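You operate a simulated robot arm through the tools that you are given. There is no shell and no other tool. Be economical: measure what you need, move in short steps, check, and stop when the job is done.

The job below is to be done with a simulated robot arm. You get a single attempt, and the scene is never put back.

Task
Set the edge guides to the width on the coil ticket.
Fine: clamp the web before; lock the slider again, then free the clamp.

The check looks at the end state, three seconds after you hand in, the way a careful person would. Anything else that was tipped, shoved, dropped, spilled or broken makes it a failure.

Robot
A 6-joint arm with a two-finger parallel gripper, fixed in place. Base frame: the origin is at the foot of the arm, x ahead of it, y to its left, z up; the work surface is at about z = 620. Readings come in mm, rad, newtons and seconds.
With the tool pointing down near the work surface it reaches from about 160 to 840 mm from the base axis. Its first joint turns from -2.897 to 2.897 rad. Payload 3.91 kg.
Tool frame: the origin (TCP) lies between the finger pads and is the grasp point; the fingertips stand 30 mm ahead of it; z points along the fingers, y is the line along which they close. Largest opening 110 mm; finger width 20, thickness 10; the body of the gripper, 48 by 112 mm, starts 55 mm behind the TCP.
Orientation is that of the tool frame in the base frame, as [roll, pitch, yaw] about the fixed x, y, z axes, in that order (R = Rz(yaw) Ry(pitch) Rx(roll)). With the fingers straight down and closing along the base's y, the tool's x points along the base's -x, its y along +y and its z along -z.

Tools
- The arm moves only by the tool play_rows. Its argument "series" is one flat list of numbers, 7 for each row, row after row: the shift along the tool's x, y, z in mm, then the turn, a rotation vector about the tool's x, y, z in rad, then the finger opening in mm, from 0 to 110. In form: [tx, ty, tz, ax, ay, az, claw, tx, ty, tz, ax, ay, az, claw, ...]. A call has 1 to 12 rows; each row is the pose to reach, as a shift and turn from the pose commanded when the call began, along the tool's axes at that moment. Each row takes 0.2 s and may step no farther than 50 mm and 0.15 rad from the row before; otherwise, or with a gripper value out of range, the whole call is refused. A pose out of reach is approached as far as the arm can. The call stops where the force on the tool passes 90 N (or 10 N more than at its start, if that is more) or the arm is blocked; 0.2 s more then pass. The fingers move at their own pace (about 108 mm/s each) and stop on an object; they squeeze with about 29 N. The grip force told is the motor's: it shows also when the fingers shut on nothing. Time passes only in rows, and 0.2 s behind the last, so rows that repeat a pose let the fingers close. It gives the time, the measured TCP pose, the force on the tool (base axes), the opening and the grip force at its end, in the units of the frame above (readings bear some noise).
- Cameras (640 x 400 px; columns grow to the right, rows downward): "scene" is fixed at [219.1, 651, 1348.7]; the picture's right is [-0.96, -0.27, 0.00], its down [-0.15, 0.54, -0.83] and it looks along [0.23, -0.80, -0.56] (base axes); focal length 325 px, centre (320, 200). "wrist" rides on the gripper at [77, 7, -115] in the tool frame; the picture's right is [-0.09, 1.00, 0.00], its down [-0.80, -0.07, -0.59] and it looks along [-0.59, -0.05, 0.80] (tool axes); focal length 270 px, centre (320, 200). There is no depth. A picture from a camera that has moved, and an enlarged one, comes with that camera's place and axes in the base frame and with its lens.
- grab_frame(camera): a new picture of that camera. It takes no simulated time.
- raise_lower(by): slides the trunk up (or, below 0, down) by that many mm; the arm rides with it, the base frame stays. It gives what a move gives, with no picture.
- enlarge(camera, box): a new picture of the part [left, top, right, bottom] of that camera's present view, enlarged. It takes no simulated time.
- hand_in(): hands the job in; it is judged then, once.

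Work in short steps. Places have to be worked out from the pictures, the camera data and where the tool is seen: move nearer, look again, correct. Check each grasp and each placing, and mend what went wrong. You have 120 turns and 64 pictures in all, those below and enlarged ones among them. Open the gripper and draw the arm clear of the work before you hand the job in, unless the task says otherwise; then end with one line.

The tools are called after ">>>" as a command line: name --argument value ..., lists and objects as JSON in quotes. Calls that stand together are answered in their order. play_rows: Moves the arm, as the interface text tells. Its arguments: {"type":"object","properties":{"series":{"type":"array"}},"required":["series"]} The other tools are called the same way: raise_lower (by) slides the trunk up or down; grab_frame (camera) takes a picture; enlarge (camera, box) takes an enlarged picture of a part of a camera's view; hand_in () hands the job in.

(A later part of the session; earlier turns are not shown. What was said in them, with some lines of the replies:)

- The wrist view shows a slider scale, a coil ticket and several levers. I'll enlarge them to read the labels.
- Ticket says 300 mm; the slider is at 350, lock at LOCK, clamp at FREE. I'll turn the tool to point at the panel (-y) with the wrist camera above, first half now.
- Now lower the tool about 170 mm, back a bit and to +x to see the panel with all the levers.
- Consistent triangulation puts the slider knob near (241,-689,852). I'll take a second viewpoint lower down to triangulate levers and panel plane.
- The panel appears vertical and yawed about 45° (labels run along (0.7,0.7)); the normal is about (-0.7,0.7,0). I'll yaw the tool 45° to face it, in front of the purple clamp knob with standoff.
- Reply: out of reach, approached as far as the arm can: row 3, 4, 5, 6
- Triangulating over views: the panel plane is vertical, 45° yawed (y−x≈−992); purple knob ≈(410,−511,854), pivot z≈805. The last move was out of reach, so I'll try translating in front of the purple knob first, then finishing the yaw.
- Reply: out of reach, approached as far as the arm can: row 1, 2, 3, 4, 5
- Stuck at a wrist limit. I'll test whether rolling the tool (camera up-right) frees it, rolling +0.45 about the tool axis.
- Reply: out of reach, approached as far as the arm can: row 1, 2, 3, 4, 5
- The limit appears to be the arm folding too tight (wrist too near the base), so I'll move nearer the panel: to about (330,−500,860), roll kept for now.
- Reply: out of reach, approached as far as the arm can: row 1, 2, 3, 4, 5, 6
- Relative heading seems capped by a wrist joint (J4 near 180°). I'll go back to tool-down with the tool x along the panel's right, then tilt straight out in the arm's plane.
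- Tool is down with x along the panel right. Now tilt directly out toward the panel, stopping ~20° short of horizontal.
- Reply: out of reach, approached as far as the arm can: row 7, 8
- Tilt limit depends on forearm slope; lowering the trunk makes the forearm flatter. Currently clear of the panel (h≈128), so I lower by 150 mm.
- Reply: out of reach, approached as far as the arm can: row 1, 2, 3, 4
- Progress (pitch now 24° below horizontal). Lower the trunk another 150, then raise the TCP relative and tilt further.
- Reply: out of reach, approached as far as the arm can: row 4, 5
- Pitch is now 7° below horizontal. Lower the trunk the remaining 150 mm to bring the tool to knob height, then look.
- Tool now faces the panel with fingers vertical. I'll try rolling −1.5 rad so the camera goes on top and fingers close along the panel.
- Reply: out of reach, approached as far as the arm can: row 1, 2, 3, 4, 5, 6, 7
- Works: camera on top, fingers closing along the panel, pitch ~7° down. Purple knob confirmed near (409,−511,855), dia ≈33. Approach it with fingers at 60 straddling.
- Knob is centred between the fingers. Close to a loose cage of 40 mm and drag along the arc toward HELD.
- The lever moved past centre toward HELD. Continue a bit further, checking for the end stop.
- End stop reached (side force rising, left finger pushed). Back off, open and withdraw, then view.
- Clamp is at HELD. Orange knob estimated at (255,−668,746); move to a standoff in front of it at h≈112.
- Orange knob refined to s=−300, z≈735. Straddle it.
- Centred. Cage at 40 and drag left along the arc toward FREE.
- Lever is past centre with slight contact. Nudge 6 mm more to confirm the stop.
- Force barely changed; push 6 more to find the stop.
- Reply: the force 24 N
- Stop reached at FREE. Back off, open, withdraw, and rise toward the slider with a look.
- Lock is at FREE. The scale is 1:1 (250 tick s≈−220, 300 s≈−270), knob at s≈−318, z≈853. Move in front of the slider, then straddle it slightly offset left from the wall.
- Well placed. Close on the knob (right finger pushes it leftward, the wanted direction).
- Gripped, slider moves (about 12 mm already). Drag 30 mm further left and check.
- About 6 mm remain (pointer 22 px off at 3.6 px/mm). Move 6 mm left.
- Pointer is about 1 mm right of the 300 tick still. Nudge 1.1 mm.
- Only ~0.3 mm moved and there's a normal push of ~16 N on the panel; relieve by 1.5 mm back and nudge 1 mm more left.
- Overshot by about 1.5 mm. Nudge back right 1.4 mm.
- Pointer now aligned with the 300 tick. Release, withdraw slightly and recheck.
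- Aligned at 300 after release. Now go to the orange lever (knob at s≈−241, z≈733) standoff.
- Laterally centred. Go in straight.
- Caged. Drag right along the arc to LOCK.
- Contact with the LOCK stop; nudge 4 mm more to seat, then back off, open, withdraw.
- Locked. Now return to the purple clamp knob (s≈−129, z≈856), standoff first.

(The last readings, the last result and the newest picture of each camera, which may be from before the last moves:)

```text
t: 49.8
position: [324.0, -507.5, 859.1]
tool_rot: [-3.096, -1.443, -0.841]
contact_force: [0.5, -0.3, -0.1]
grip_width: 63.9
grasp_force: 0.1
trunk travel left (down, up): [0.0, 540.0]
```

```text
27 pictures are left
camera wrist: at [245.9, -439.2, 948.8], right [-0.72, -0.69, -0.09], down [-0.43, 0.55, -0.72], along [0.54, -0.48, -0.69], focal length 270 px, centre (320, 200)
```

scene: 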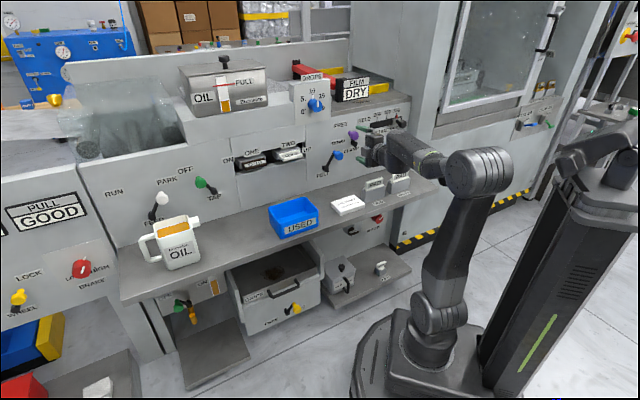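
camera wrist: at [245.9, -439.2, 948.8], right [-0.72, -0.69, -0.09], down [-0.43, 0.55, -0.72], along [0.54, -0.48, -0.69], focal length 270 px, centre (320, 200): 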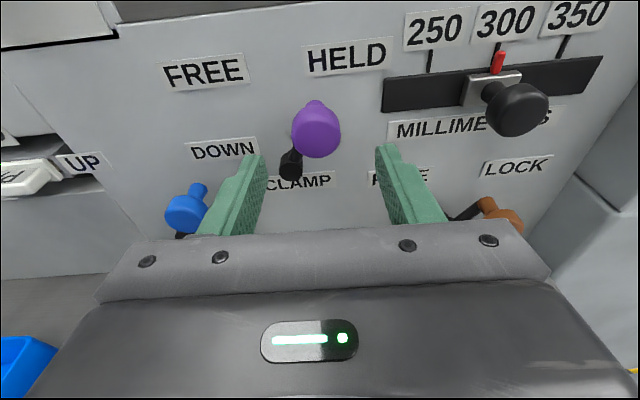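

Slider at 300, lock on. Move in on the purple knob, cage it.

>>> play_rows --series '[3, 0, 20, 0, 0, 0, 64, 3, 0, 40, 0, 0, 0, 64, 3, 0, 57, 0, 0, 0, 64, 3, 0, 57, 0, 0, 0, 40, 3, 0, 57, 0, 0, 0, 40]'

>>> grab_frame --camera "wrist"

```text
t: 51.0
position: [363.3, -549.8, 852.7]
tool_rot: [-3.101, -1.44, -0.838]
contact_force: [4.3, 2.1, -2.5]
grip_width: 42.4
grasp_force: 2.8
trunk travel left (down, up): [0.0, 540.0]
```

```text
26 pictures are left
camera wrist: at [284.6, -481.2, 941.9], right [-0.72, -0.69, -0.09], down [-0.43, 0.55, -0.72], along [0.54, -0.48, -0.69], focal length 270 px, centre (320, 200)
```

wrist: 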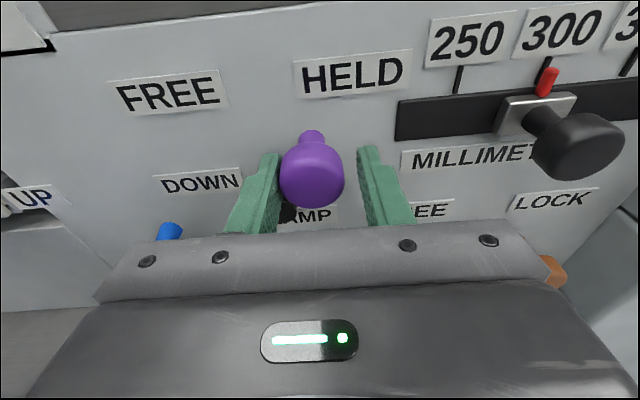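

Caged. Drag left along the arc to FREE.

>>> play_rows --series '[2, -8, 0, 0, 0, 0, 40, 5, -18, 0, 0, 0, 0, 40, 7, -28, 0, 0, 0, 0, 40, 7, -38, 0, 0, 0, 0, 40, 5, -48, 0, 0, 0, 0, 40, 2, -57, 0, 0, 0, 0, 40, 0, -64, 0, 0, 0, 0, 40, 0, -68, 0, 0, 0, 0, 40]'

>>> grab_frame --camera "wrist"

```text
t: 52.8
position: [410.0, -503.3, 851.3]
tool_rot: [-3.094, -1.441, -0.845]
contact_force: [-3.3, -5.3, 0.1]
grip_width: 43.2
grasp_force: 2.6
trunk travel left (down, up): [0.0, 540.0]
```

```text
25 pictures are left
camera wrist: at [331.1, -435.4, 942.3], right [-0.72, -0.69, -0.09], down [-0.43, 0.55, -0.72], along [0.54, -0.48, -0.69], focal length 270 px, centre (320, 200)
```

wrist: 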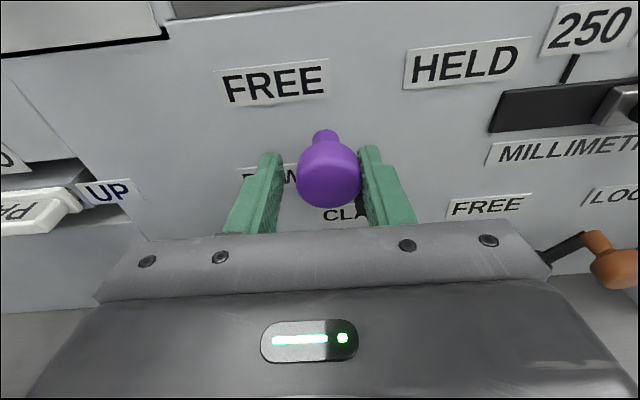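

Stop contact starting; push 4 mm more to seat, back off, open, withdraw well clear.

>>> play_rows --series '[0, -4, 0, 0, 0, 0, 40, 0, -4, 0, 0, 0, 0, 40, 0, 2, 0, 0, 0, 0, 64, 0, 2, 0, 0, 0, 0, 64, 0, 2, -30, 0, 0, 0, 64, 0, 2, -64, 0, 0, 0, 64]'

>>> grab_frame --camera "wrist"

>>> enlarge --camera "scene" --box '[290, 60, 450, 220]'

```text
t: 54.2
position: [365.5, -458.5, 861.5]
tool_rot: [-3.097, -1.442, -0.839]
contact_force: [0.4, -1.1, -1.2]
grip_width: 63.8
grasp_force: 0.0
trunk travel left (down, up): [0.0, 540.0]
```

```text
24 pictures are left
camera wrist: at [286.8, -389.9, 951.5], right [-0.72, -0.69, -0.09], down [-0.43, 0.55, -0.72], along [0.54, -0.48, -0.69], focal length 270 px, centre (320, 200)
```

wrist: 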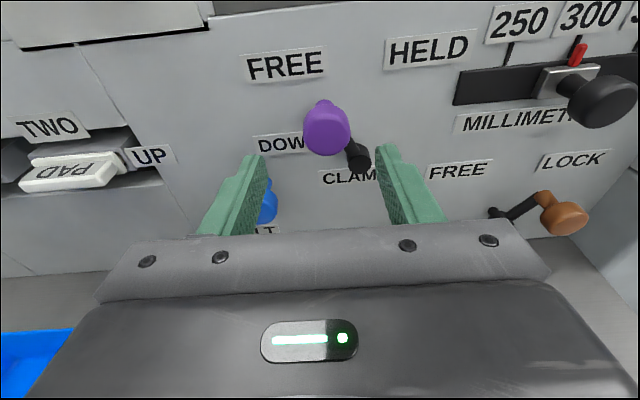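

```text
2.50 times, centred on (370, 140) of scene
camera zoom: at [219.1, 651.0, 1348.7], right [-0.96, -0.27, 0.0], down [-0.15, 0.54, -0.83], along [0.23, -0.8, -0.56], focal length 812 px, centre (195, 350)
```

zoom: 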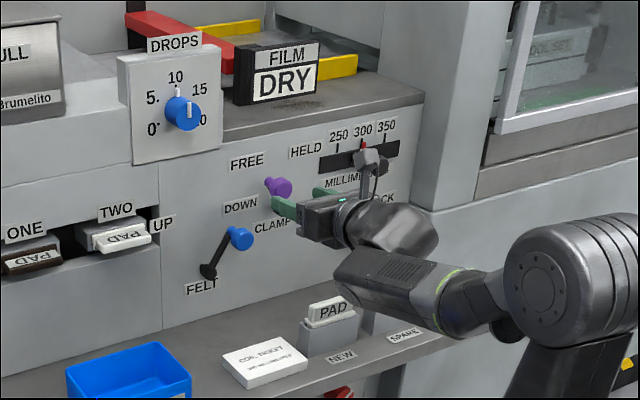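

All states look right. Open fully, back off further and raise the arm clear via the trunk.

>>> play_rows --series '[10, 0, -30, 0, 0, 0, 110, 20, 0, -50, 0, 0, 0, 110]'

>>> raise_lower --by 200

>>> grab_frame --camera "scene"

>>> enlarge --camera "scene" --box '[290, 60, 450, 220]'

```text
t: 54.8
position: [331.2, -424.7, 887.6]
tool_rot: [-3.092, -1.443, -0.849]
contact_force: [0.5, 0.0, -0.6]
grip_width: 110.0
grasp_force: 0.1
trunk travel left (down, up): [0.0, 540.0]
```

```text
t: 57.0
position: [331.4, -424.0, 1087.4]
tool_rot: [-3.098, -1.44, -0.842]
contact_force: [0.0, -0.5, 0.1]
grip_width: 109.9
grasp_force: 0.0
trunk travel left (down, up): [-200.0, 340.0]
```

```text
22 pictures are left
```

scene: 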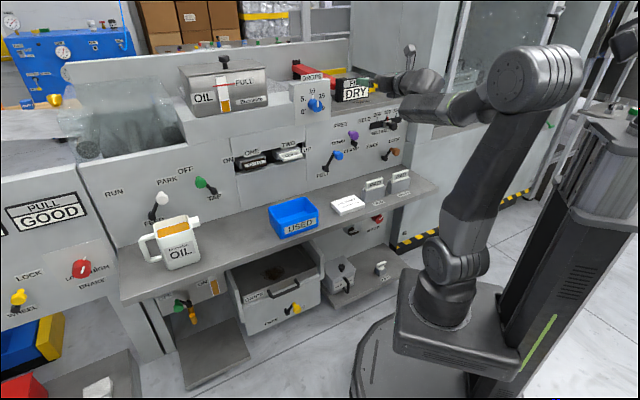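

```text
2.50 times, centred on (370, 140) of scene
camera zoom: at [219.1, 651.0, 1348.7], right [-0.96, -0.27, 0.0], down [-0.15, 0.54, -0.83], along [0.23, -0.8, -0.56], focal length 812 px, centre (195, 350)
```

zoom: 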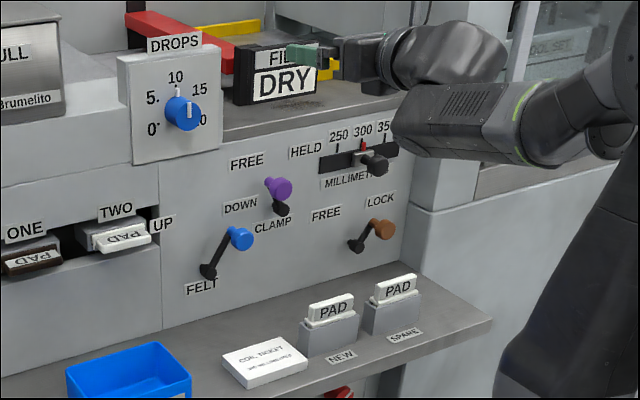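

The slider is at 300, the lock at LOCK and the clamp at FREE. Nothing else has moved and the arm is clear, so I'm handing in.

>>> hand_in

```text
The job is handed in.
```

The edge guides are set to 300 mm, as on the coil ticket: I clamped the web before moving the slider, then locked the slider again and freed the clamp.
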